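You operate a simulated robot arm through the tools that you are given. There is no shell and no other tool.

You are at the controls of a simulated robot arm. One attempt, no reset.

TASK
Empty the drip tray into the steel jug and wipe the milk splash.
Fine: machine off; green cloth, put back; slide the tray home again. What is to be rubbed or washed off counts as gone when no trace of it is left.

Only the result counts: the job must be done as asked and must still hold three seconds after the hand-in. Knocking over, shifting, dropping, spilling or breaking anything else fails it. Flat cloth is picked up by pressing the open fingertips on it (5 to 10 N) and closing them slowly along it; thin cloth reads only 2 to 8 mm in the jaws.

THE ROBOT
A 7-joint arm with a two-finger gripper, fixed in place. Base frame: the origin is on the floor under the middle of its stand, x ahead of it, y to its left, z up; the work surface is at about z = 0.92. Lengths are in m, angles in degrees, forces in N, time in s.
With the tool pointing down near the work surface it reaches from about 0.34 to 0.72 m from the base axis. Its first joint turns from -66.0 to 66.0 degrees. Payload 2.45 kg.
The tool frame sits at the grasp point between the pads (the TCP): z along the fingers, y along the line on which they close. The tips reach 0.026 m beyond it. The gripper opens to 0.096 m; its body begins 0.069 m behind the TCP.
Orientation is told as [roll, pitch, yaw] about the base's x, y, z axes, in that order, counted from this pose: with the fingers straight down and closing along the base's y, the tool's x points along the base's -x, its y along +y and its z along -z.

THE INTERFACE
- The arm moves only by the tool move_arm. Its argument "rows" is a list of rows, each an object (a shift or turn left out is 0, a gripper value left out holds the last) with "xyz": the shift along the base's x, y, z in m, a list of three; "dr": the turn, a rotation vector about the base's x, y, z in degrees, a list of three; "grip": the finger opening in m, from 0 to 0.096. In form: [{"xyz": [tx, ty, tz], "dr": [rx, ry, rz], "grip": grip}, ...]. A call has 1 to 20 rows; each row shifts and turns the commanded pose from where the row before left it. A row lasts 0.2 s, in which the tool goes at most 0.05 m and 8.6 degrees; a call with a longer step from one row to the next is refused whole, and so is a gripper value outside its range. Where a pose cannot be reached the arm comes as near as it can. A force on the tool above 90 N (or 10 N above the force at the start of the call, whichever is more), or a blocked arm, ends the call early, and 0.2 s more pass. The fingers move at their own pace (about 0.05 m/s each) and stop on an object; they squeeze with about 24 N. The grip force told is the motor's: it shows also when the fingers shut on nothing. Time passes only in rows, and 0.2 s behind the last, so rows that do not move let the fingers close. The reply holds the time, the measured pose of the TCP, the force on the tool along the base axes, the opening and the grip force, in the units named above and with some noise, with the torque about the TCP (base axes, N m) and any sound that the robot's microphone picked up.
- Cameras (640 x 400 px; columns grow to the right, rows downward): "scene" is fixed at [0.178, -0.3984, 1.4374]; the picture's right is [0.69, -0.72, 0.00], its down [-0.33, -0.32, -0.89] and it looks along [0.64, 0.62, -0.46] (base axes); focal length 233 px, centre (320, 200). "wrist" rides on the gripper at [0.082, 0.003, -0.098] in the tool frame; the picture's right is [-0.04, 1.00, 0.00], its down [-0.73, -0.03, -0.68] and it looks along [-0.68, -0.03, 0.73] (tool axes); focal length 256 px, centre (320, 200).
- snapshot(camera): a new picture of that camera. It takes no simulated time.
- point_at(camera, pixels): there is no depth. For up to 12 entries [column, row, z] of the newest picture of that camera ("zoom" is the newest enlarged one), the place [x, y] in the base frame at which the ray of that pixel passes the height z, good to about 0.002 m. It takes no simulated time.
- zoom(camera, box): a new picture of the part [left, top, right, bottom] of that camera's present view, enlarged. It takes no simulated time.
- job_done(): hands the job in; it is judged then, once.

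Leave the gripper open and the arm clear of the work at the hand-in unless told otherwise.

The tools are called after "Call:" by a JSON object that holds its "fn" and its "kwargs". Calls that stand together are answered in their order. move_arm: Moves the arm, as the interface text tells. Its arguments: {"type":"object","properties":{"rows":{"type":"array","items":{"type":"object","properties":{"xyz":{"type":"array","items":{"type":"number"}},"dr":{"type":"array","items":{"type":"number"}},"grip":{"type":"number"}}}}},"required":["rows"]} The other tools are called the same way: snapshot (camera) takes a picture; point_at (camera, pixels) gives the place at which the rays of pixels pass given heights; zoom (camera, box) takes an enlarged picture of a part of a camera's view; job_done () hands the job in.

At the start:

```text
time_s: 0.0
eef_pos: [0.3747, -0.158, 1.3221]
tool_rot: [0.0, 0.0, 0.0]
contact_force: [0.0, -0.1, 0.3]
torque: [0.0, -0.04, 0.02]
grip_width: 0.096
gripper_force: 0.0
```

scene: 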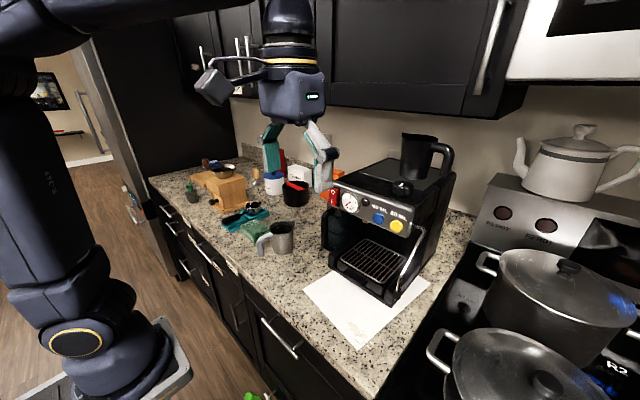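
wrist: 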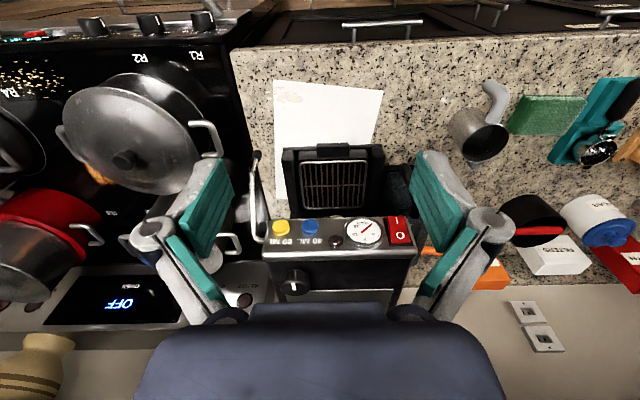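

I see the espresso machine in the middle of the scene, with the drip tray at its foot (about 372,262), the steel jug at (276,238) and the green cloth near (258,225). I'll zoom in on these for detail.

Call:
{"fn": "zoom", "kwargs": {"camera": "scene", "box": [300, 120, 480, 350]}}

Call:
{"fn": "zoom", "kwargs": {"camera": "scene", "box": [180, 150, 340, 270]}}

Call:
{"fn": "zoom", "kwargs": {"camera": "wrist", "box": [240, 60, 440, 300]}}

Call:
{"fn": "zoom", "kwargs": {"camera": "wrist", "box": [430, 60, 640, 300]}}

```text
1.74 times, centred on (390, 235) of scene
```

zoom: 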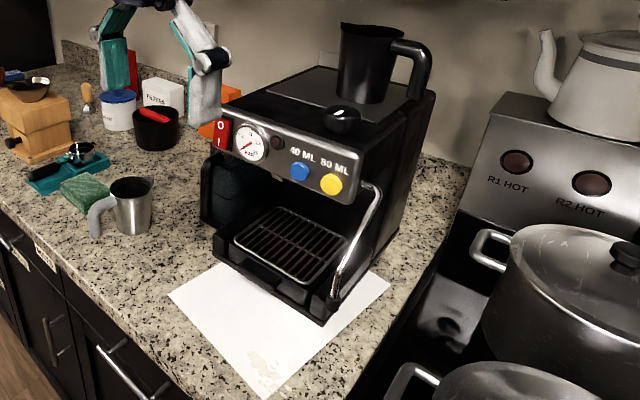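

```text
3.33 times, centred on (260, 210) of scene
```

zoom: 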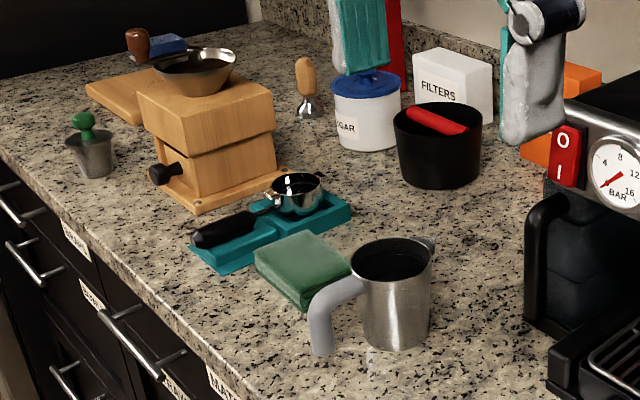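

```text
1.67 times, centred on (340, 180) of wrist
```

zoom: 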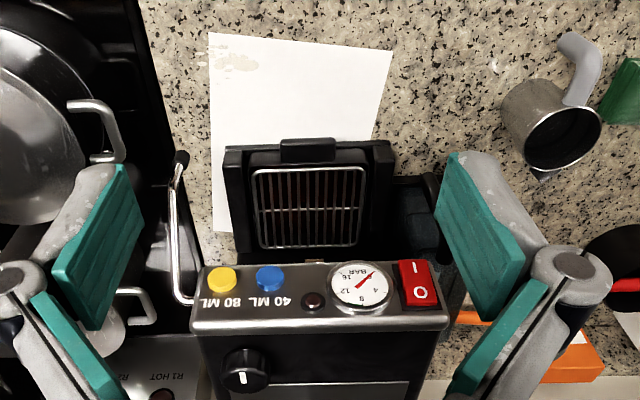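

```text
1.67 times, centred on (535, 180) of wrist
```

zoom: 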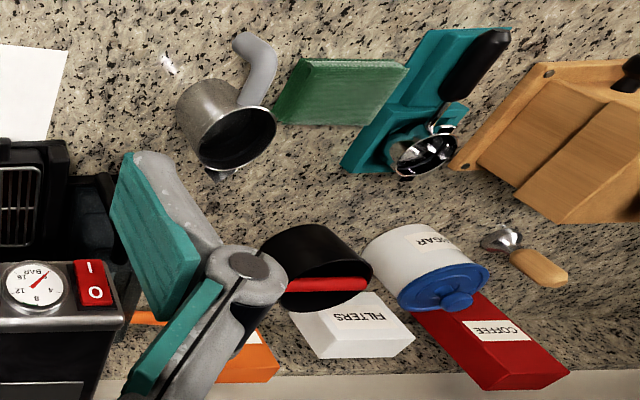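

The switch, the paper's corner stain and a white fleck beside the jug need a closer look, so I'll zoom in tight on each of them.

Call:
{"fn": "zoom", "kwargs": {"camera": "scene", "box": [325, 180, 425, 240]}}

Call:
{"fn": "zoom", "kwargs": {"camera": "scene", "box": [240, 215, 320, 270]}}

Call:
{"fn": "zoom", "kwargs": {"camera": "scene", "box": [320, 230, 440, 350]}}

Call:
{"fn": "zoom", "kwargs": {"camera": "wrist", "box": [260, 65, 400, 165]}}

Call:
{"fn": "zoom", "kwargs": {"camera": "wrist", "box": [430, 60, 550, 170]}}

Call:
{"fn": "zoom", "kwargs": {"camera": "wrist", "box": [260, 205, 420, 305]}}

```text
6.40 times, centred on (375, 210) of scene
```

zoom: 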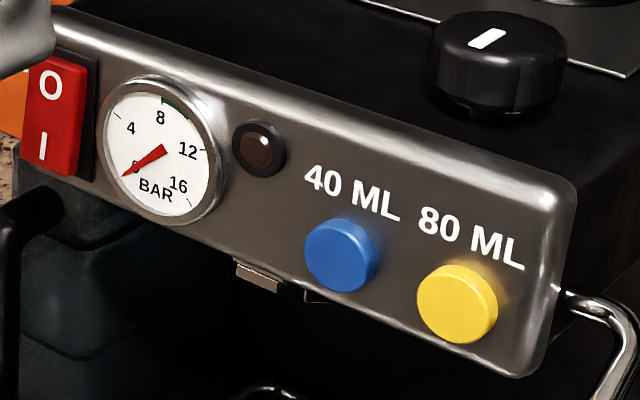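

```text
7.27 times, centred on (280, 242) of scene
```

zoom: 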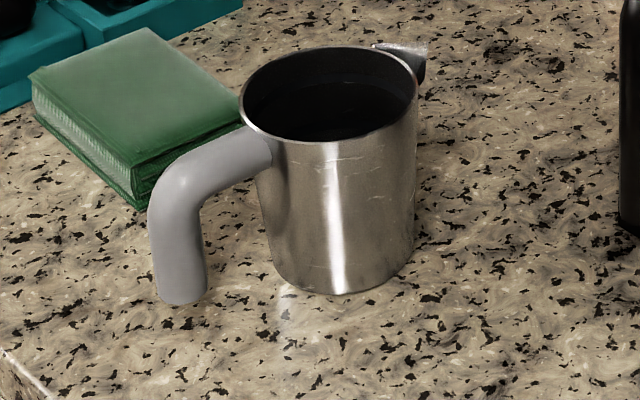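

```text
3.33 times, centred on (380, 290) of scene
```

zoom: 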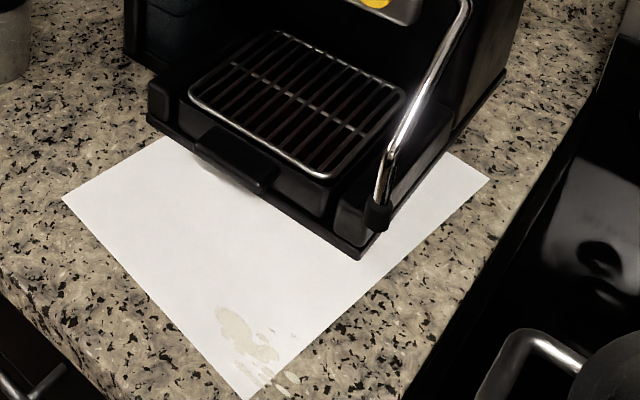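

```text
4.00 times, centred on (330, 115) of wrist
```

zoom: 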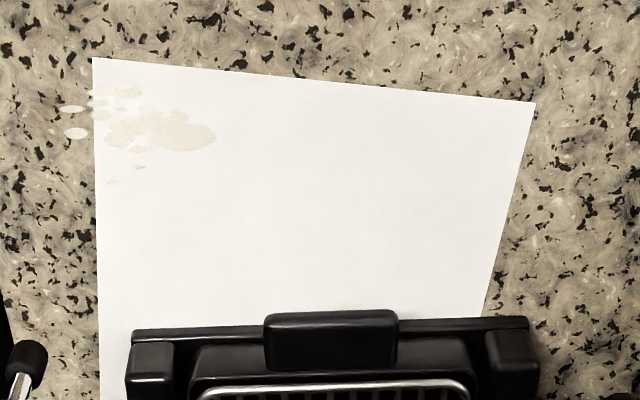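

```text
3.64 times, centred on (490, 115) of wrist
```

zoom: 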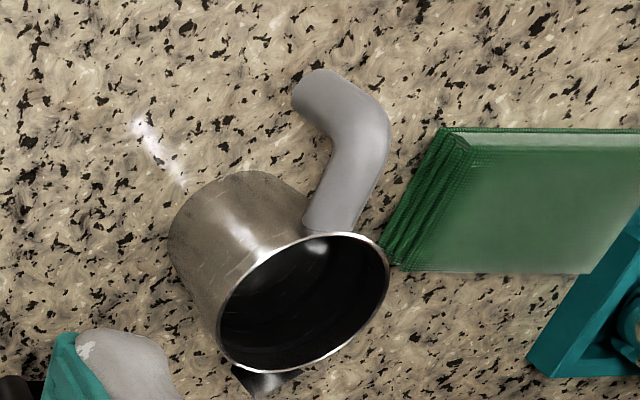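

```text
4.00 times, centred on (340, 255) of wrist
```

zoom: 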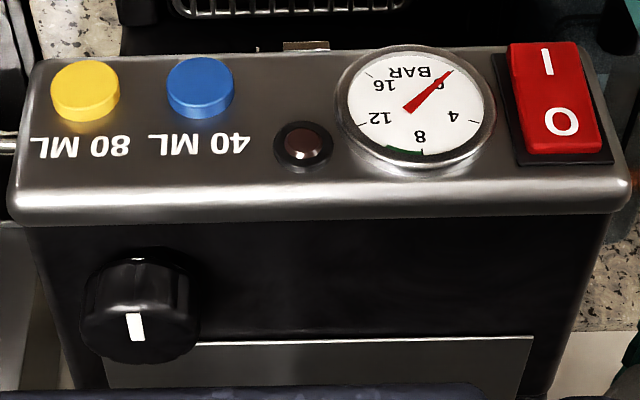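

The pressure reads 0 and the lamp is dark, so the machine is off. The splash covers the paper's robot-side right corner, with a few spots on the granite next to it. Next I'll measure positions in the newest zoom (wrist, machine top) and in both full views.

Call:
{"fn": "snapshot", "kwargs": {"camera": "scene"}}

Call:
{"fn": "snapshot", "kwargs": {"camera": "wrist"}}

Call:
{"fn": "zoom", "kwargs": {"camera": "wrist", "box": [260, 120, 400, 220]}}

```text
taken
```

scene: 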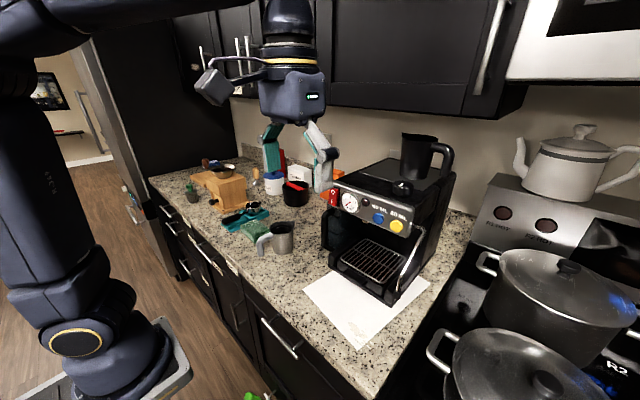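

```text
taken
```

wrist: 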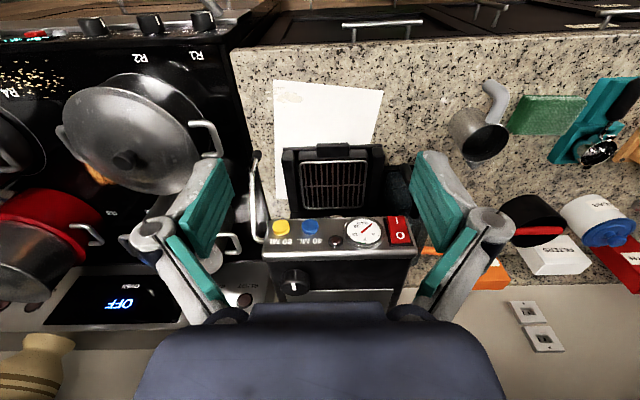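

```text
4.00 times, centred on (330, 170) of wrist
```

zoom: 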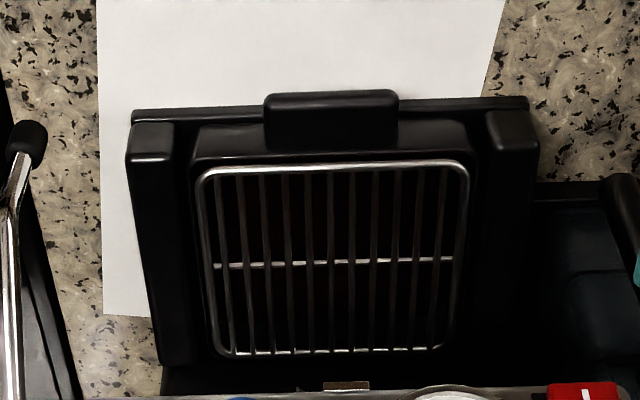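

In this zoom the tray handle is the black tab at (265–397, 90–150), with the grate behind it at (200–468, 165–355). I'll take rays for the handle, tray edges, jug, paper, splash and cloth at several heights.

Call:
{"fn": "point_at", "kwargs": {"camera": "zoom", "pixels": [[266, 95, 0.95], [397, 93, 0.95], [397, 148, 0.95], [266, 150, 0.95], [266, 95, 0.98], [397, 93, 0.98], [200, 172, 0.96], [466, 165, 0.96], [130, 112, 0.92], [528, 98, 0.92], [190, 160, 0.95], [470, 150, 0.95]]}}

Call:
{"fn": "point_at", "kwargs": {"camera": "scene", "pixels": [[380, 277, 0.95], [402, 286, 0.95], [380, 277, 0.98], [402, 286, 0.98], [365, 276, 0.92], [350, 305, 0.92], [305, 289, 0.92], [358, 349, 0.92], [283, 255, 0.92], [293, 224, 1.0], [269, 224, 1.0], [259, 255, 0.92]]}}

Call:
{"fn": "point_at", "kwargs": {"camera": "wrist", "pixels": [[274, 80, 0.92], [383, 90, 0.92], [291, 98, 0.92], [312, 98, 0.92], [275, 92, 0.92], [495, 85, 0.92], [480, 140, 1.0], [462, 120, 0.92], [508, 130, 0.94], [585, 100, 0.94], [520, 95, 0.94], [575, 135, 0.94]]}}

```text
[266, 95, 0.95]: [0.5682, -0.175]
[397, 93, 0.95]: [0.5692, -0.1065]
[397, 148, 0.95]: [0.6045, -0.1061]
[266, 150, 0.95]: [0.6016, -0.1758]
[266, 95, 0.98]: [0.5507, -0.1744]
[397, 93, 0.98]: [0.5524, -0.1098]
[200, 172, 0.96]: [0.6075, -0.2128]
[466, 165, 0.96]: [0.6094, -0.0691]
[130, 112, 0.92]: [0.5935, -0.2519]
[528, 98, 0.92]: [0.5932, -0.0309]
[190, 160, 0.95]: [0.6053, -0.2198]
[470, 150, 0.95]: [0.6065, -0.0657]
```

```text
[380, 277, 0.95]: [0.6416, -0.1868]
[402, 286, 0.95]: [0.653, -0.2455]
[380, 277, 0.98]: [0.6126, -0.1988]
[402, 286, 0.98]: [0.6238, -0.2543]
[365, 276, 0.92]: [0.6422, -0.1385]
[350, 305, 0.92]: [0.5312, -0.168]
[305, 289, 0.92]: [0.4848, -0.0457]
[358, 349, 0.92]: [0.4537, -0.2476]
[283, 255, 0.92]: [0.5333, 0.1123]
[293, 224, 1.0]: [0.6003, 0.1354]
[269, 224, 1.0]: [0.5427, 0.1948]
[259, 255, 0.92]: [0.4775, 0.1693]
```

```text
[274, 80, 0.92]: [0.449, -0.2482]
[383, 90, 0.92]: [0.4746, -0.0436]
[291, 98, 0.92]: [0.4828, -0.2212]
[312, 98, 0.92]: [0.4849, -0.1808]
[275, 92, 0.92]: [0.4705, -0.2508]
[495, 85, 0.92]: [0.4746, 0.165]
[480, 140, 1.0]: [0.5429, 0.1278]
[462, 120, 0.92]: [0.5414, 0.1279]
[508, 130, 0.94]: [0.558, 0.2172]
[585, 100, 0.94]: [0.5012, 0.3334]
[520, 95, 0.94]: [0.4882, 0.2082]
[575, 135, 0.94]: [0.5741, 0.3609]
```

I need to triangulate the tray's handle, so I'll zoom the scene camera tightly on the tray front.

Call:
{"fn": "zoom", "kwargs": {"camera": "scene", "box": [320, 235, 420, 310]}}

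```text
5.33 times, centred on (370, 272) of scene
```

zoom: 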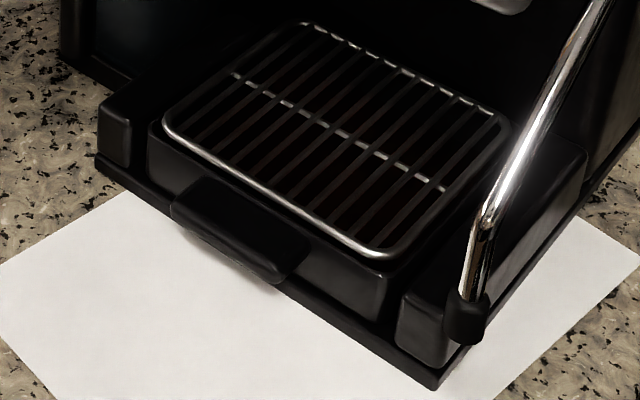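

The handle tab's outline is visible here: far-left front corner (172,205), near-right front corner (283,275), rear corners (203,178) and (312,238). I'll take rays at several heights to match the wrist rays.

Call:
{"fn": "point_at", "kwargs": {"camera": "zoom", "pixels": [[172, 206, 0.94], [172, 206, 0.95], [172, 206, 0.96], [283, 277, 0.94], [283, 277, 0.95], [283, 277, 0.96], [203, 178, 0.96], [312, 240, 0.96], [162, 122, 0.97], [385, 260, 0.97], [440, 388, 0.92], [97, 165, 0.92]]}}

Call:
{"fn": "point_at", "kwargs": {"camera": "zoom", "pixels": [[150, 140, 0.95], [150, 140, 0.96], [388, 270, 0.95], [388, 270, 0.96], [505, 115, 0.97], [305, 22, 0.97], [382, 318, 0.925], [150, 178, 0.925], [178, 222, 0.94], [275, 286, 0.94], [275, 286, 0.93], [440, 185, 0.97]]}}

```text
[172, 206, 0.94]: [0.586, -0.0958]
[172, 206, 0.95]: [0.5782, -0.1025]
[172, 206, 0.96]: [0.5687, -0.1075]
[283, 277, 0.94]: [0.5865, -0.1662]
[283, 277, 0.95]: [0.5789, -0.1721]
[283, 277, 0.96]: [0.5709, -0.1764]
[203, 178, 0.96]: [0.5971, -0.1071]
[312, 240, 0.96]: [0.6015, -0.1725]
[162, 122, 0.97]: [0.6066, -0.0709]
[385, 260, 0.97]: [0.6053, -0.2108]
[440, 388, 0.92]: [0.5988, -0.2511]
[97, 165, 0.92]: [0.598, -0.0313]
```

```text
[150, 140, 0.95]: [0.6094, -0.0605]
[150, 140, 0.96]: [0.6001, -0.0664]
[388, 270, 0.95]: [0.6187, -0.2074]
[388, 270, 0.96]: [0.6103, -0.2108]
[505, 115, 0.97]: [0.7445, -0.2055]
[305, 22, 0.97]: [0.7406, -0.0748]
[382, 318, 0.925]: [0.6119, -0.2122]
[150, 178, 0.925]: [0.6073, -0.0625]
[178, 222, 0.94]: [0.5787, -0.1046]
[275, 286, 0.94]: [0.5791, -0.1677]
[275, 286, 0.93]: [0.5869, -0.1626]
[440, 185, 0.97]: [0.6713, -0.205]
```

The handle tab sits at x≈0.568–0.60, y≈−0.107 to −0.176, z≈0.95–0.961. It's wide enough (67 mm) to grip across y. Next I'll zoom in on the jug and cloth to triangulate them.

Call:
{"fn": "zoom", "kwargs": {"camera": "scene", "box": [235, 205, 315, 265]}}

Call:
{"fn": "point_at", "kwargs": {"camera": "zoom", "pixels": [[240, 110, 1.0], [418, 85, 1.0], [325, 48, 1.0], [340, 143, 1.0], [345, 295, 0.92], [280, 275, 0.92], [413, 250, 0.92]]}}

```text
6.67 times, centred on (275, 235) of scene
```

zoom: 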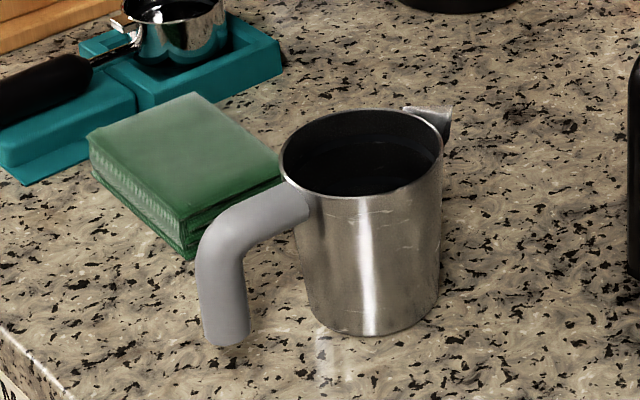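

```text
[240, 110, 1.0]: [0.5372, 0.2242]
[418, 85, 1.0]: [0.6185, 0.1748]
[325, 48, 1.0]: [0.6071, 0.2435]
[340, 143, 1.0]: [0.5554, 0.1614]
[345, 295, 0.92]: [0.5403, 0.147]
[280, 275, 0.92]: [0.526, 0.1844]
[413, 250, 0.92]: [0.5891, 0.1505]
```

My pixels were from an older zoom, so I'll redo this with the new one. The jug rim ellipse has left (281,160), right (443,150), top (355,108) and bottom (365,197), with its base bottom at (375,336). The cloth's top corners are (88,135), (193,93), (280,158) and (178,222).

Call:
{"fn": "point_at", "kwargs": {"camera": "zoom", "pixels": [[281, 160, 1.0], [443, 150, 1.0], [355, 108, 1.0], [365, 197, 1.0], [375, 336, 0.92], [313, 318, 0.92], [438, 300, 0.92], [281, 160, 1.02], [443, 150, 1.02], [355, 108, 1.02], [365, 197, 1.02], [220, 345, 0.92]]}}

Call:
{"fn": "point_at", "kwargs": {"camera": "zoom", "pixels": [[88, 135, 0.94], [193, 93, 0.94], [280, 158, 0.94], [178, 222, 0.94], [190, 258, 0.92], [95, 175, 0.92], [88, 135, 0.95], [193, 93, 0.95], [280, 158, 0.95], [178, 222, 0.95]]}}

Call:
{"fn": "zoom", "kwargs": {"camera": "wrist", "box": [440, 70, 600, 170]}}

```text
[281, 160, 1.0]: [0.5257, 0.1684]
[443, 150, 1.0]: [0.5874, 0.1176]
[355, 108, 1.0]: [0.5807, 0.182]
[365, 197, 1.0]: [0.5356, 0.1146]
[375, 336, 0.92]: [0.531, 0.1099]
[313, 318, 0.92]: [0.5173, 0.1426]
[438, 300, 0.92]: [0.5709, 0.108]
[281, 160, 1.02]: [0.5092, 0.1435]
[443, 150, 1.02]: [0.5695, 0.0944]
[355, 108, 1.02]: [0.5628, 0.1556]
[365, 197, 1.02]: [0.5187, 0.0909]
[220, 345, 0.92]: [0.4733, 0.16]
```

```text
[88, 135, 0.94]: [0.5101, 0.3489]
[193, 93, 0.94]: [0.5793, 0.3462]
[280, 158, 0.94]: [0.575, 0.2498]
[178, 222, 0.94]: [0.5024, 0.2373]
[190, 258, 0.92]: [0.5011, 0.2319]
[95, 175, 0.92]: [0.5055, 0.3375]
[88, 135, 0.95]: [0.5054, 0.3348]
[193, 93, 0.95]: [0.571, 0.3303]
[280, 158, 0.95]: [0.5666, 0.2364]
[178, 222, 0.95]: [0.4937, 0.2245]
```

```text
4.00 times, centred on (520, 120) of wrist
```

zoom: 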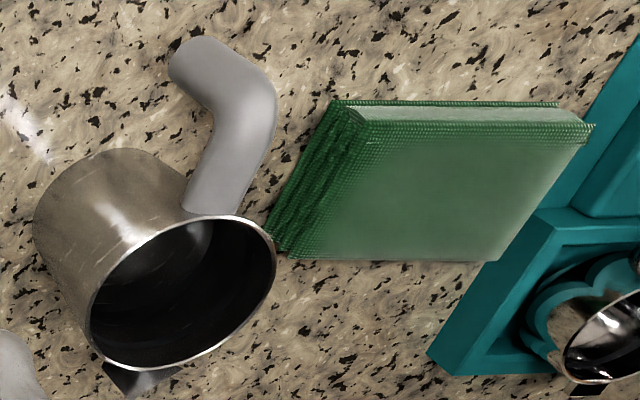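

In this wrist zoom the jug rim runs (90,325)–(275,255), top (195,218), bottom (150,368). The pale fleck is at (22,120). I'll get rays for these and for the cloth corners.

Call:
{"fn": "point_at", "kwargs": {"camera": "zoom", "pixels": [[88, 325, 1.0], [276, 255, 1.0], [195, 218, 1.0], [155, 369, 1.0], [88, 325, 1.02], [276, 255, 1.02], [195, 218, 1.02], [155, 369, 1.02], [22, 120, 0.92], [48, 158, 0.92], [170, 70, 0.92], [105, 150, 0.92]]}}

Call:
{"fn": "point_at", "kwargs": {"camera": "zoom", "pixels": [[365, 124, 0.94], [592, 126, 0.94], [497, 260, 0.94], [290, 258, 0.94], [335, 100, 0.92], [560, 104, 0.92], [365, 124, 0.95], [592, 126, 0.95], [497, 260, 0.95], [290, 258, 0.95], [268, 235, 0.92]]}}

Call:
{"fn": "point_at", "kwargs": {"camera": "scene", "pixels": [[276.5, 257.5, 0.92], [277, 262, 0.92]]}}

```text
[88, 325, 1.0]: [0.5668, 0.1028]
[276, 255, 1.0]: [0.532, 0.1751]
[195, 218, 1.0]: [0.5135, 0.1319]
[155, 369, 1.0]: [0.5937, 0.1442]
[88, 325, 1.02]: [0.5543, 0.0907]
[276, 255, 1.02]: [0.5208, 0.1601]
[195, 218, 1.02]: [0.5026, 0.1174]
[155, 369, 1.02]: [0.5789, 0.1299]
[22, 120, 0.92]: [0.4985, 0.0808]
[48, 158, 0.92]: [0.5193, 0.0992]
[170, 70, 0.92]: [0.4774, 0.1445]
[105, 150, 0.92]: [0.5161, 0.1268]
```

```text
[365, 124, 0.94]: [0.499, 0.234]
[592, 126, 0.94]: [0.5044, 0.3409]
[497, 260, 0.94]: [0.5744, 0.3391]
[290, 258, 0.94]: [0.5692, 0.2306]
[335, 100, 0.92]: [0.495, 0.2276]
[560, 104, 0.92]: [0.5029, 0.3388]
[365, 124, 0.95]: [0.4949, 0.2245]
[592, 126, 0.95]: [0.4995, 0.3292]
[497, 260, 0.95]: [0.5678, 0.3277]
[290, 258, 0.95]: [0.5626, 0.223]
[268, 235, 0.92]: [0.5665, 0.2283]
```

```text
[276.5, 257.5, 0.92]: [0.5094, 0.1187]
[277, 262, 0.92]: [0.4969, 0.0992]
```

The cloth spans x≈0.498–0.573, y≈0.23–0.34, with its top at z≈0.943. The jug's centre is near (0.549, 0.133) with its rim at about z≈1.01. The fleck next to the jug shows up at different places in the two views, so it's only a reflection. Next I'll find out how far the machine's panel, wand and water tank stick out.

Call:
{"fn": "point_at", "kwargs": {"camera": "scene", "pixels": [[333, 207, 1.06], [333, 207, 1.1], [333, 207, 1.14], [413, 238, 1.06], [413, 238, 1.1], [413, 238, 1.14], [321, 215, 1.0], [321, 250, 0.92]]}}

Call:
{"fn": "point_at", "kwargs": {"camera": "wrist", "pixels": [[410, 217, 1.06], [410, 217, 1.1], [410, 217, 1.14], [263, 222, 1.06], [263, 222, 1.1], [263, 222, 1.14], [255, 155, 0.95], [255, 155, 1.0], [413, 165, 0.92], [413, 165, 1.0], [250, 47, 0.92], [440, 45, 0.92]]}}

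```text
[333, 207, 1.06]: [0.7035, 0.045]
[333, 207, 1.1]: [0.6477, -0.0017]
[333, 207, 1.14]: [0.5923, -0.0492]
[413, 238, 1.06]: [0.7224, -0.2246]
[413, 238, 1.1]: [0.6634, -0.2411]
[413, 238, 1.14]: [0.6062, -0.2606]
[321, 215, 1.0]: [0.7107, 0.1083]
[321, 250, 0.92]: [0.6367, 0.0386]
```

```text
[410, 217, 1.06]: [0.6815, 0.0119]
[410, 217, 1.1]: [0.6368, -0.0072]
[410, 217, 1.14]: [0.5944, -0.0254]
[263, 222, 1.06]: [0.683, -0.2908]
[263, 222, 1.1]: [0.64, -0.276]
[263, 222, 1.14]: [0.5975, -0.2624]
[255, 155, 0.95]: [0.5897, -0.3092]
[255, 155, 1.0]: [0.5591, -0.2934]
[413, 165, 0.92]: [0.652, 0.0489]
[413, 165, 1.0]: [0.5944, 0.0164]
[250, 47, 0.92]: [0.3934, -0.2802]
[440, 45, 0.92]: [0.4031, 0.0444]
```

The panel overhangs to about x≈0.62 at z≈1.11, so I'll tilt the tool 30° to point the fingers forward and down, keeping the body clear. First I move to a stand-off in front of the handle with the gripper open.

Call:
{"fn": "move_arm", "kwargs": {"rows": [{"xyz": [0.0144, 0.002, -0.0328], "dr": [0, -3.75, 0], "grip": 0.096}, {"xyz": [0.0144, 0.002, -0.0328], "dr": [0, -3.75, 0]}, {"xyz": [0.0144, 0.002, -0.0328], "dr": [0, -3.75, 0]}, {"xyz": [0.0144, 0.002, -0.0328], "dr": [0, -3.75, 0]}, {"xyz": [0.0144, 0.002, -0.0328], "dr": [0, -3.75, 0]}, {"xyz": [0.0144, 0.002, -0.0328], "dr": [0, -3.75, 0]}, {"xyz": [0.0144, 0.002, -0.0328], "dr": [0, -3.75, 0]}, {"xyz": [0.0144, 0.002, -0.0328], "dr": [0, -3.75, 0]}, {}]}}

Call:
{"fn": "snapshot", "kwargs": {"camera": "wrist"}}

Call:
{"fn": "snapshot", "kwargs": {"camera": "scene"}}

```text
time_s: 2.0
eef_pos: [0.4897, -0.1429, 1.0601]
tool_rot: [-0.1, -30.0, 0.1]
contact_force: [0.8, -0.4, 0.4]
torque: [-0.02, -0.01, 0.01]
grip_width: 0.0961
gripper_force: 0.1
```

```text
taken
```

wrist: 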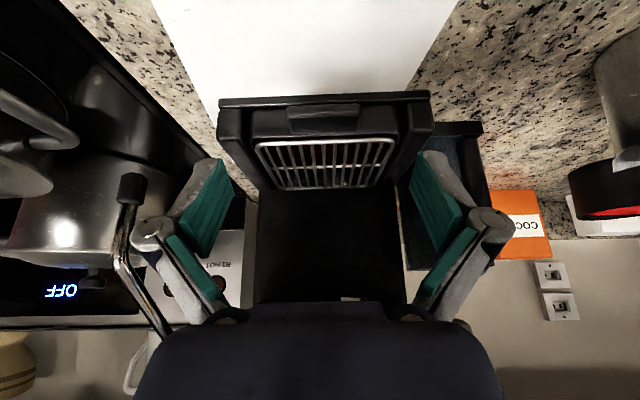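

```text
taken
```

scene: 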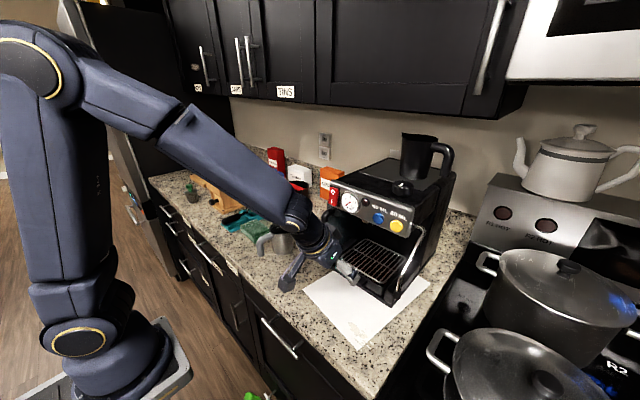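

The tilt is right and the handle is visible at (287–360, 105–133) in the wrist view. I'll zoom in to refine its position.

Call:
{"fn": "zoom", "kwargs": {"camera": "wrist", "box": [210, 80, 440, 200]}}

Call:
{"fn": "zoom", "kwargs": {"camera": "scene", "box": [280, 200, 440, 310]}}

```text
2.78 times, centred on (325, 140) of wrist
```

zoom: 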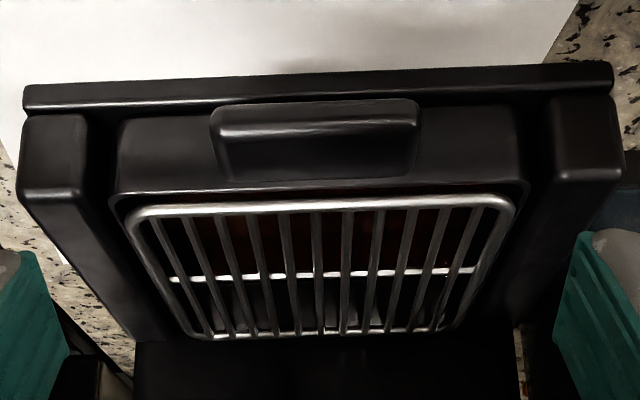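

```text
3.64 times, centred on (360, 255) of scene
```

zoom: 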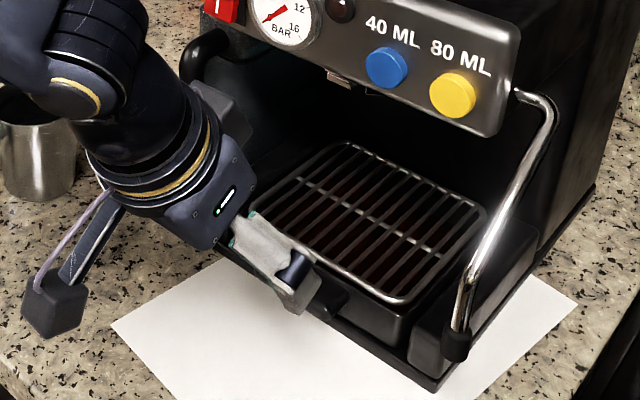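

The handle's corners in the wrist zoom (2.78×) would be front-bottom (212,108) and (417,100), and rear-top (228,178) and (412,172). The newest zoom is the scene one, so I'll convert these to full wrist pixels and get the rays.

Call:
{"fn": "point_at", "kwargs": {"camera": "wrist", "pixels": [[286.2, 107, 0.951], [359.9, 104, 0.951], [288, 118, 0.961], [358, 113, 0.961], [291.9, 132, 0.961], [358.1, 130, 0.961], [366, 140, 0.965], [255, 140, 0.965]]}}

```text
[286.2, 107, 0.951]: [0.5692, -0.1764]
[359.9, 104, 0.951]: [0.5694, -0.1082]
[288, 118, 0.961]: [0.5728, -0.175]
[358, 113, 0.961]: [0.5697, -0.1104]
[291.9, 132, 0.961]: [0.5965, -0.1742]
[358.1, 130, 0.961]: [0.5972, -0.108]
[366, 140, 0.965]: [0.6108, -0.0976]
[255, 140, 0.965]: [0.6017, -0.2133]
```

That confirms the handle: x 0.569–0.598, centre y −0.142, z 0.951–0.961. Now I'll move diagonally down so the open fingers straddle it, and watch the force.

Call:
{"fn": "move_arm", "kwargs": {"rows": [{"xyz": [0.017, 0.0002, -0.021]}, {"xyz": [0.017, 0.0002, -0.021]}, {"xyz": [0.017, 0.0002, -0.021]}, {"xyz": [0.017, 0.0002, -0.021]}, {"xyz": [0.005, 0, -0.006]}, {}]}}

Call:
{"fn": "snapshot", "kwargs": {"camera": "wrist"}}

Call:
{"fn": "zoom", "kwargs": {"camera": "scene", "box": [300, 210, 430, 310]}}

```text
time_s: 3.4
eef_pos: [0.5628, -0.1415, 0.9696]
tool_rot: [-0.1, -30.0, -0.1]
contact_force: [-0.4, -0.4, 0.6]
torque: [0.04, -0.04, 0.0]
grip_width: 0.0961
gripper_force: 0.1
```

```text
taken
```

wrist: 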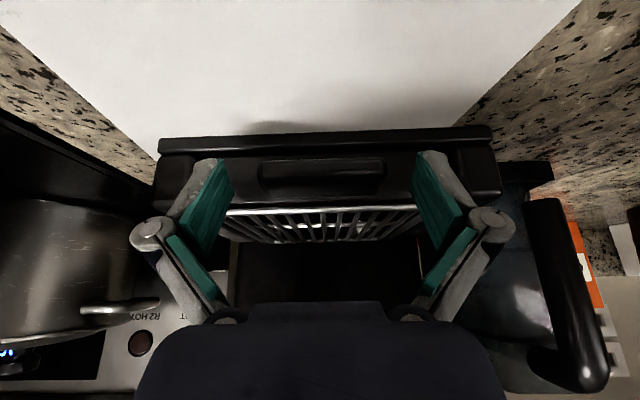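

```text
4.00 times, centred on (365, 260) of scene
```

zoom: 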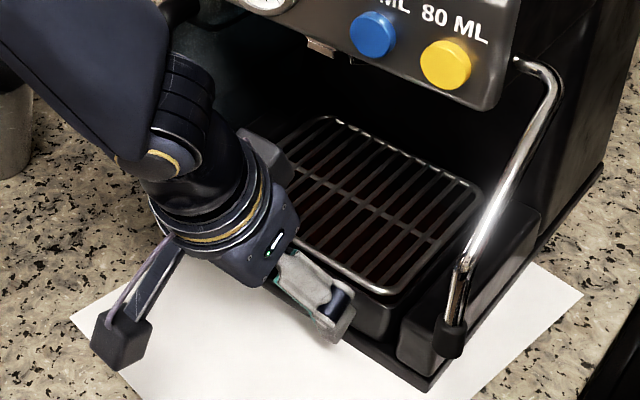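

The fingers straddle the handle evenly, with the handle at columns 258–385 between the pads. I'll go the last centimetre, then close.

Call:
{"fn": "move_arm", "kwargs": {"rows": [{"xyz": [0.0055, -0.0002, -0.0062]}, {"xyz": [0.0055, -0.0002, -0.0062]}, {}]}}

Call:
{"fn": "zoom", "kwargs": {"camera": "wrist", "box": [150, 110, 500, 300]}}

```text
time_s: 4.2
eef_pos: [0.5735, -0.1426, 0.9575]
tool_rot: [0.0, -30.0, -0.1]
contact_force: [0.2, 0.3, -0.3]
torque: [0.01, 0.02, 0.03]
grip_width: 0.0961
gripper_force: 0.0
```

```text
1.83 times, centred on (325, 205) of wrist
```

zoom: 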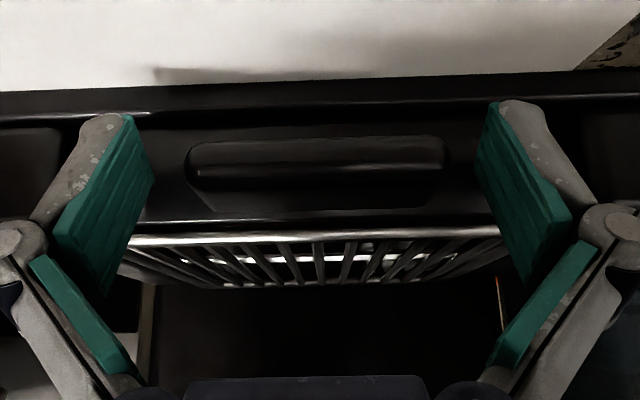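

There's no contact and it's centred. I'll go 4 mm further forward to cover more of the tab, then close and hold while the fingers move.

Call:
{"fn": "move_arm", "kwargs": {"rows": [{"xyz": [0.004, 0.0006, -0.0005]}, {"grip": 0.08}, {"grip": 0.07}, {"grip": 0.05}, {"grip": 0.05}, {"grip": 0.05}]}}

Call:
{"fn": "snapshot", "kwargs": {"camera": "wrist"}}

```text
time_s: 5.6
eef_pos: [0.5772, -0.142, 0.9572]
tool_rot: [0.1, -30.2, 0.0]
contact_force: [-0.9, 1.1, 5.9]
torque: [0.11, 0.0, 0.13]
grip_width: 0.0688
gripper_force: 24.3
```

```text
taken
```

wrist: 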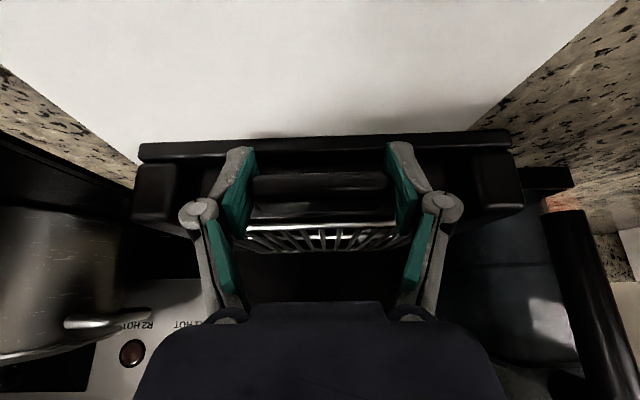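

Gripped at 0.0688 m with 24 N. The +6 N in z means I'm pressing the tab down slightly, so I'll lift 1 mm to relax it and start pulling toward the robot slowly.

Call:
{"fn": "move_arm", "kwargs": {"rows": [{"xyz": [0, 0, 0.001]}, {"xyz": [-0.006, 0, 0]}, {"xyz": [-0.008, 0, 0]}, {"xyz": [-0.008, 0, 0]}, {"xyz": [-0.008, 0, 0]}]}}

Call:
{"fn": "snapshot", "kwargs": {"camera": "wrist"}}

Call:
{"fn": "zoom", "kwargs": {"camera": "scene", "box": [290, 210, 430, 320]}}

```text
time_s: 6.8
eef_pos: [0.5477, -0.1408, 0.9583]
tool_rot: [0.0, -30.0, 0.0]
contact_force: [0.5, -0.2, 0.6]
torque: [-0.07, 0.08, 0.03]
grip_width: 0.0689
gripper_force: 24.2
```

```text
taken
```

wrist: 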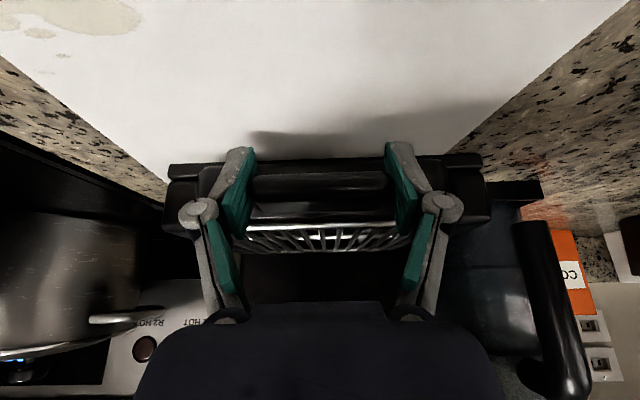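

```text
3.64 times, centred on (360, 265) of scene
```

zoom: 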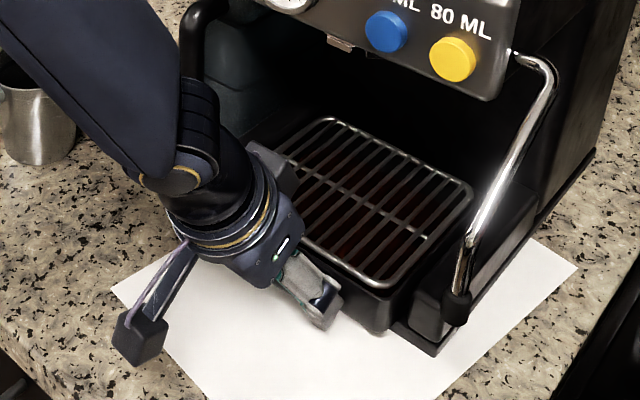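

The tray follows nicely: the wrist view shows the same tab in the pads, and the grate came along. I'll pull another 7 cm slowly while its back is still supported.

Call:
{"fn": "move_arm", "kwargs": {"rows": [{"xyz": [-0.01, 0, 0]}, {"xyz": [-0.01, 0, 0]}, {"xyz": [-0.01, 0, 0]}, {"xyz": [-0.01, 0, 0]}, {"xyz": [-0.01, 0, 0]}, {"xyz": [-0.01, 0, 0]}, {"xyz": [-0.01, 0, 0]}, {}]}}

Call:
{"fn": "snapshot", "kwargs": {"camera": "wrist"}}

Call:
{"fn": "zoom", "kwargs": {"camera": "scene", "box": [270, 210, 430, 340]}}

```text
time_s: 8.6
eef_pos: [0.4776, -0.1414, 0.9573]
tool_rot: [0.0, -30.0, -0.1]
contact_force: [0.8, 0.6, 0.4]
torque: [-0.01, 0.25, -0.02]
grip_width: 0.0689
gripper_force: 24.2
```

```text
taken
```

wrist: 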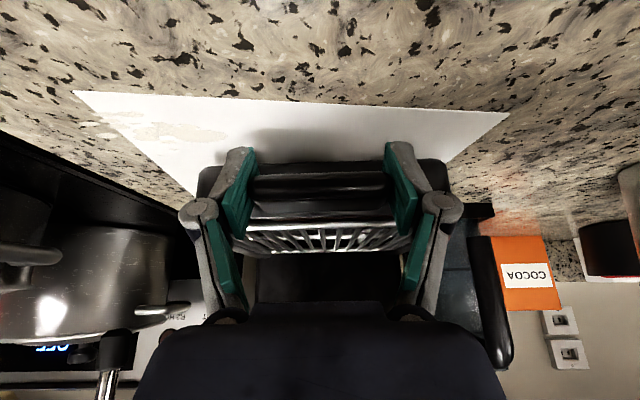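

```text
3.08 times, centred on (350, 275) of scene
```

zoom: 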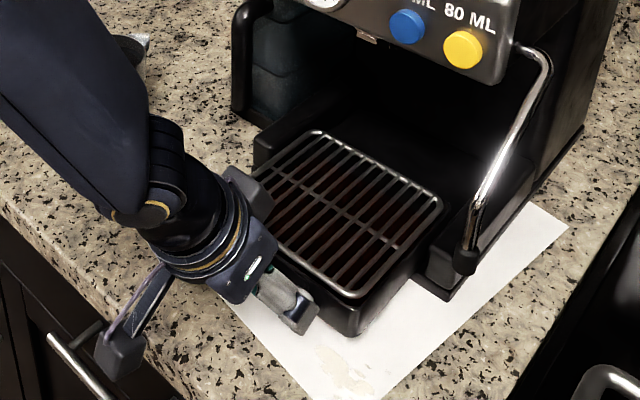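

10 cm out, and the y torque is starting to rise. The back is still over the machine base, so I'll lift 6 mm gently to test the weight and see whether the tray droops in the grip.

Call:
{"fn": "move_arm", "kwargs": {"rows": [{"xyz": [0, 0, 0.002]}, {"xyz": [0, 0, 0.002]}, {"xyz": [0, 0, 0.002]}, {}]}}

Call:
{"fn": "zoom", "kwargs": {"camera": "wrist", "box": [170, 100, 470, 290]}}

Call:
{"fn": "zoom", "kwargs": {"camera": "scene", "box": [310, 230, 410, 330]}}

```text
time_s: 9.6
eef_pos: [0.4771, -0.1419, 0.9628]
tool_rot: [0.1, -30.0, 0.0]
contact_force: [0.2, -0.4, -2.6]
torque: [-0.02, 0.21, -0.01]
grip_width: 0.069
gripper_force: 24.1
```

```text
2.11 times, centred on (320, 195) of wrist
```

zoom: 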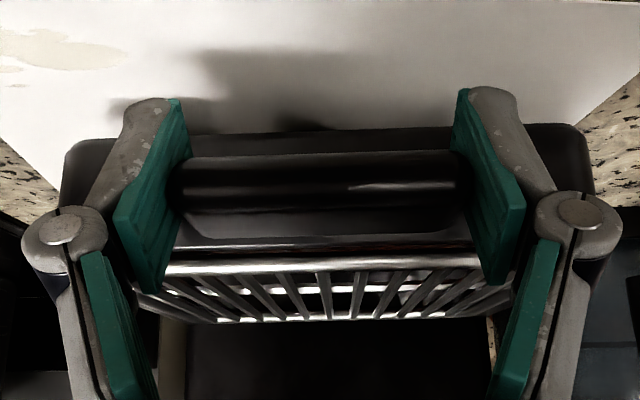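

```text
4.00 times, centred on (360, 280) of scene
```

zoom: 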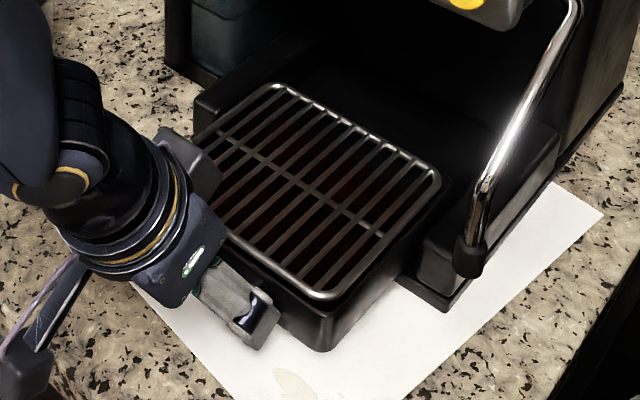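

The load is only −2.6 N with 0.21 N·m. I'll lift another 6 mm to see whether that's the full weight or the back is still resting.

Call:
{"fn": "move_arm", "kwargs": {"rows": [{"xyz": [0, 0, 0.003]}, {"xyz": [0, 0, 0.003]}, {}, {}]}}

Call:
{"fn": "zoom", "kwargs": {"camera": "wrist", "box": [170, 100, 470, 290]}}

Call:
{"fn": "zoom", "kwargs": {"camera": "scene", "box": [310, 230, 410, 330]}}

```text
time_s: 10.6
eef_pos: [0.4773, -0.1418, 0.9701]
tool_rot: [-0.1, -30.0, 0.0]
contact_force: [0.7, 1.2, -2.3]
torque: [-0.02, 0.22, 0.02]
grip_width: 0.0686
gripper_force: 24.0
```

```text
2.11 times, centred on (320, 195) of wrist
```

zoom: 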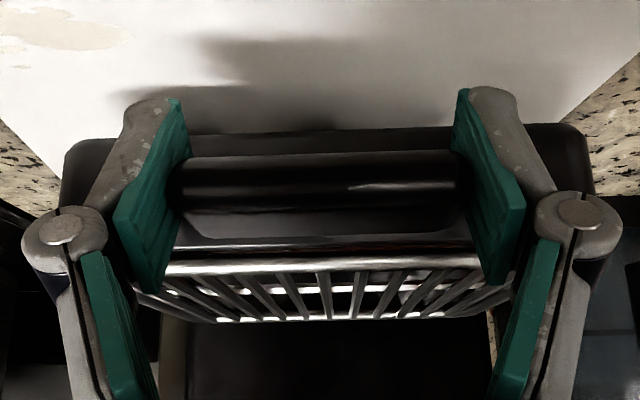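

```text
4.00 times, centred on (360, 280) of scene
```

zoom: 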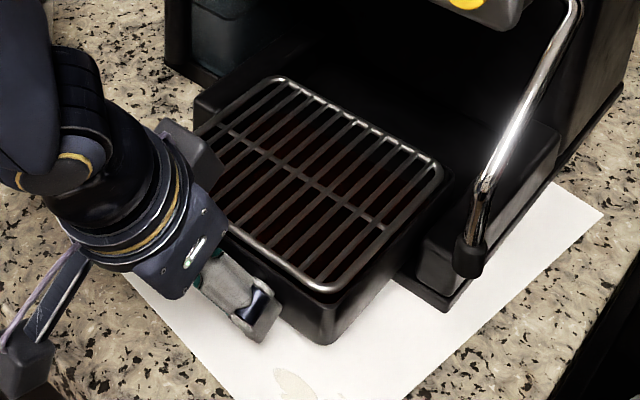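

The wrist picture hasn't changed and the load is steady at about 2.4 N, so the tray is fully lifted and held rigidly level. I'll draw it out the remaining 6.5 cm at this height, then lift it straight up, slowly.

Call:
{"fn": "move_arm", "kwargs": {"rows": [{"xyz": [-0.005, 0, 0]}, {"xyz": [-0.01, 0, 0]}, {"xyz": [-0.01, 0, 0]}, {"xyz": [-0.01, 0, 0]}, {"xyz": [-0.01, 0, 0]}, {"xyz": [-0.01, 0, 0]}, {"xyz": [-0.008, 0, 0]}, {"xyz": [-0.004, 0, 0]}, {}]}}

Call:
{"fn": "snapshot", "kwargs": {"camera": "wrist"}}

Call:
{"fn": "zoom", "kwargs": {"camera": "scene", "box": [250, 200, 430, 350]}}

```text
time_s: 12.6
eef_pos: [0.4152, -0.1418, 0.9684]
tool_rot: [0.0, -30.0, 0.0]
contact_force: [0.6, -0.2, -2.9]
torque: [-0.02, 0.23, 0.01]
grip_width: 0.069
gripper_force: 23.7
out of reach, approached as far as the arm can: row 3
```

```text
taken
```

wrist: 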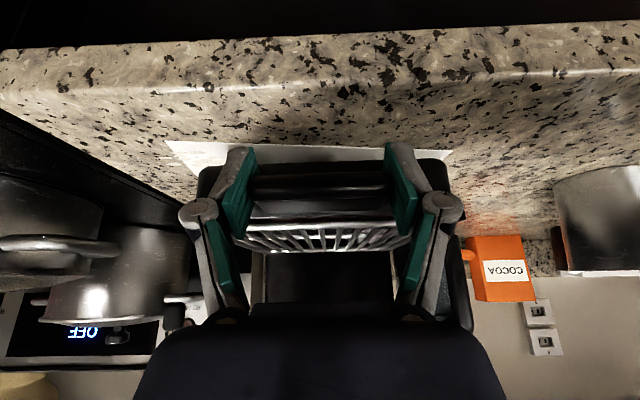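

```text
2.67 times, centred on (340, 275) of scene
```

zoom: 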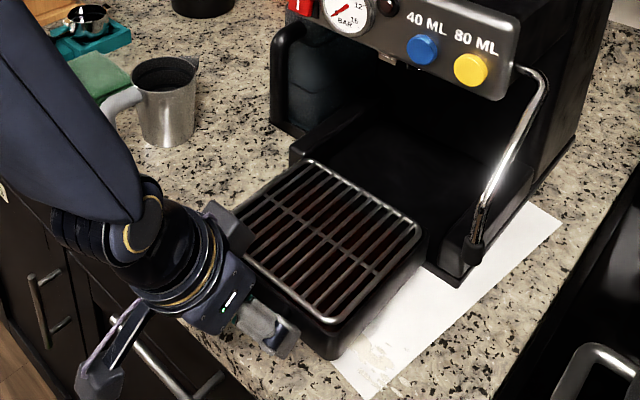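

The tray is out of its slot, with its back edge about at the machine's front. The arm is near its inner reach limit here. I'll lift straight up 6 cm and look at the tray and jug.

Call:
{"fn": "move_arm", "kwargs": {"rows": [{"xyz": [0, 0, 0.005]}, {"xyz": [0, 0, 0.01]}, {"xyz": [0, 0, 0.012]}, {"xyz": [0, 0, 0.012]}, {"xyz": [0, 0, 0.012]}, {"xyz": [0, 0, 0.006]}, {"xyz": [0, 0, 0.003]}, {}]}}

Call:
{"fn": "snapshot", "kwargs": {"camera": "wrist"}}

Call:
{"fn": "zoom", "kwargs": {"camera": "scene", "box": [250, 190, 430, 340]}}

```text
time_s: 14.4
eef_pos: [0.4151, -0.142, 1.0296]
tool_rot: [-0.1, -30.0, 0.0]
contact_force: [0.1, -0.3, -2.8]
torque: [0.0, 0.23, -0.03]
grip_width: 0.069
gripper_force: 24.3
```

```text
taken
```

wrist: 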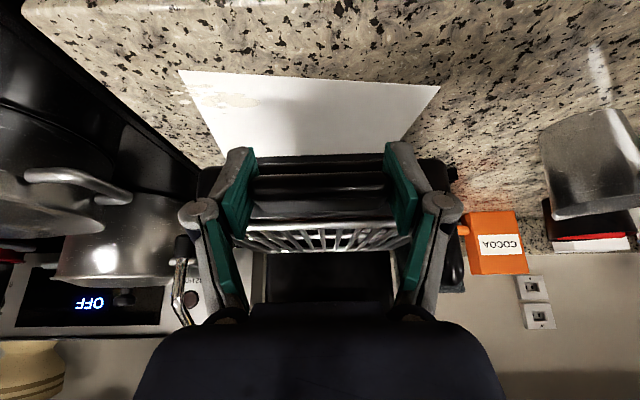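

```text
2.67 times, centred on (340, 265) of scene
```

zoom: 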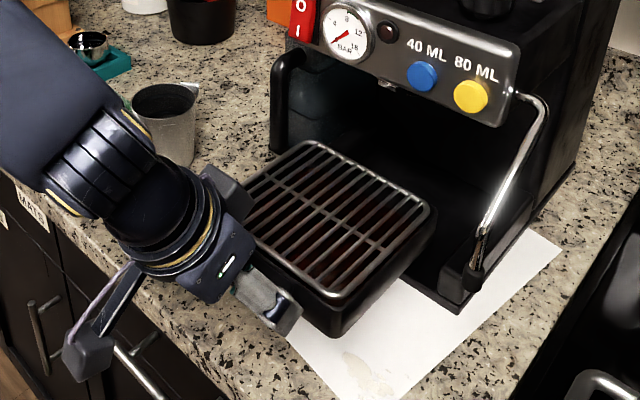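

The tray hangs level and clear. I'll measure its corners in this zoom at rim height: grate front-right (330,298), back-right (432,212), back-left (312,141), and the tray's outer back-right edge at (436,222).

Call:
{"fn": "point_at", "kwargs": {"camera": "zoom", "pixels": [[330, 298, 1.04], [432, 212, 1.04], [312, 141, 1.04], [436, 222, 1.037], [436, 222, 1.03], [332, 336, 1.0], [432, 250, 1.0], [345, 305, 1.035]]}}

Call:
{"fn": "zoom", "kwargs": {"camera": "wrist", "box": [190, 130, 470, 300]}}

Call:
{"fn": "zoom", "kwargs": {"camera": "scene", "box": [310, 230, 380, 290]}}

```text
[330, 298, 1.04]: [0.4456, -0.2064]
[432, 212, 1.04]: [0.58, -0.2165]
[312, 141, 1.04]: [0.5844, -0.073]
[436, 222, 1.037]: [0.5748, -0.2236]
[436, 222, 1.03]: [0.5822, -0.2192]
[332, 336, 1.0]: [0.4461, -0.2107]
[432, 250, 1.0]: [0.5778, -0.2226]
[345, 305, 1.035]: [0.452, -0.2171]
```

```text
2.29 times, centred on (330, 215) of wrist
```

zoom: 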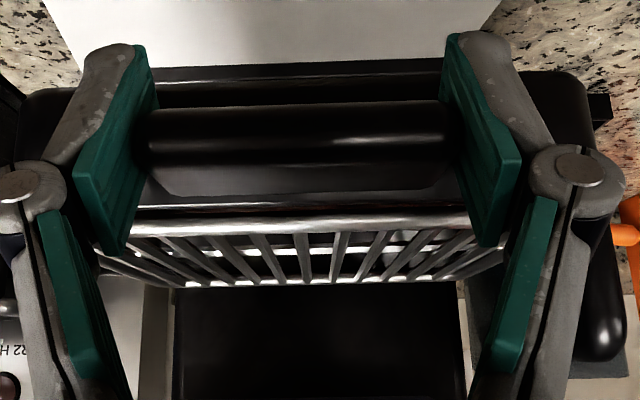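

```text
6.67 times, centred on (345, 260) of scene
```

zoom: 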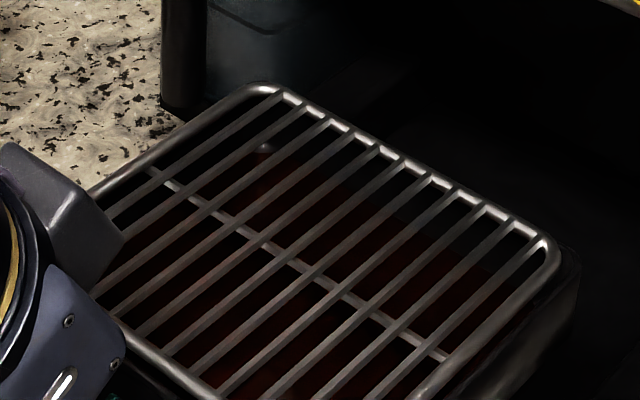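

The grate spans +0.030 to +0.167 m ahead of the TCP and about ±0.072 m sideways, with reddish-brown liquid visible beneath it. Before carrying the tray, I'll refine the jug's position from this new wrist viewpoint.

Call:
{"fn": "zoom", "kwargs": {"camera": "wrist", "box": [500, 20, 640, 260]}}

Call:
{"fn": "zoom", "kwargs": {"camera": "scene", "box": [260, 210, 320, 260]}}

```text
1.67 times, centred on (570, 140) of wrist
```

zoom: 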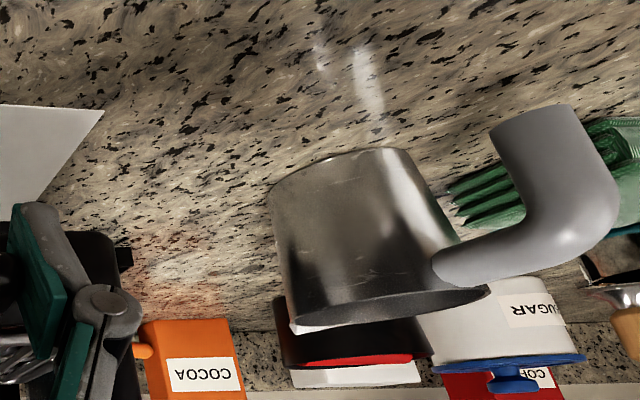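

```text
8.00 times, centred on (290, 235) of scene
```

zoom: 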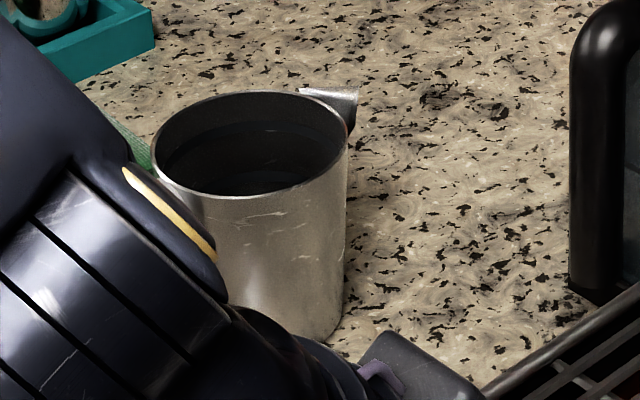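

I can use the scene zoom for the jug rim: left (152,150), right (350,135), top (250,92), bottom (262,195). I'll also use the wrist tangent points at the rim and base.

Call:
{"fn": "point_at", "kwargs": {"camera": "zoom", "pixels": [[152, 150, 1.01], [350, 135, 1.01], [250, 92, 1.01], [262, 195, 1.01], [152, 150, 1.0], [350, 135, 1.0], [250, 92, 1.0], [262, 195, 1.0]]}}

Call:
{"fn": "point_at", "kwargs": {"camera": "wrist", "pixels": [[552, 213, 1.01], [552, 213, 1.0], [540, 131, 0.92], [602, 108, 0.92], [565, 113, 0.92], [630, 120, 0.92]]}}

```text
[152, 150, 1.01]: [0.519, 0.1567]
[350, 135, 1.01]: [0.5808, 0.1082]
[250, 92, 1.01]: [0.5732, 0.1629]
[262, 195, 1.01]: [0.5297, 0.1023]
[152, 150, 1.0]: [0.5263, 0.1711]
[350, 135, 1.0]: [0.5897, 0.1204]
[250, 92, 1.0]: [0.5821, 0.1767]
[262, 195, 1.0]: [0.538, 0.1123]
```

```text
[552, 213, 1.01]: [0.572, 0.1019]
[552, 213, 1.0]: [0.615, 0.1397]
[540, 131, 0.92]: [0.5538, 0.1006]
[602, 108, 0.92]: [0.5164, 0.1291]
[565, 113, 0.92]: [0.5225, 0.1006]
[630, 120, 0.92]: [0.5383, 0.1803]
```

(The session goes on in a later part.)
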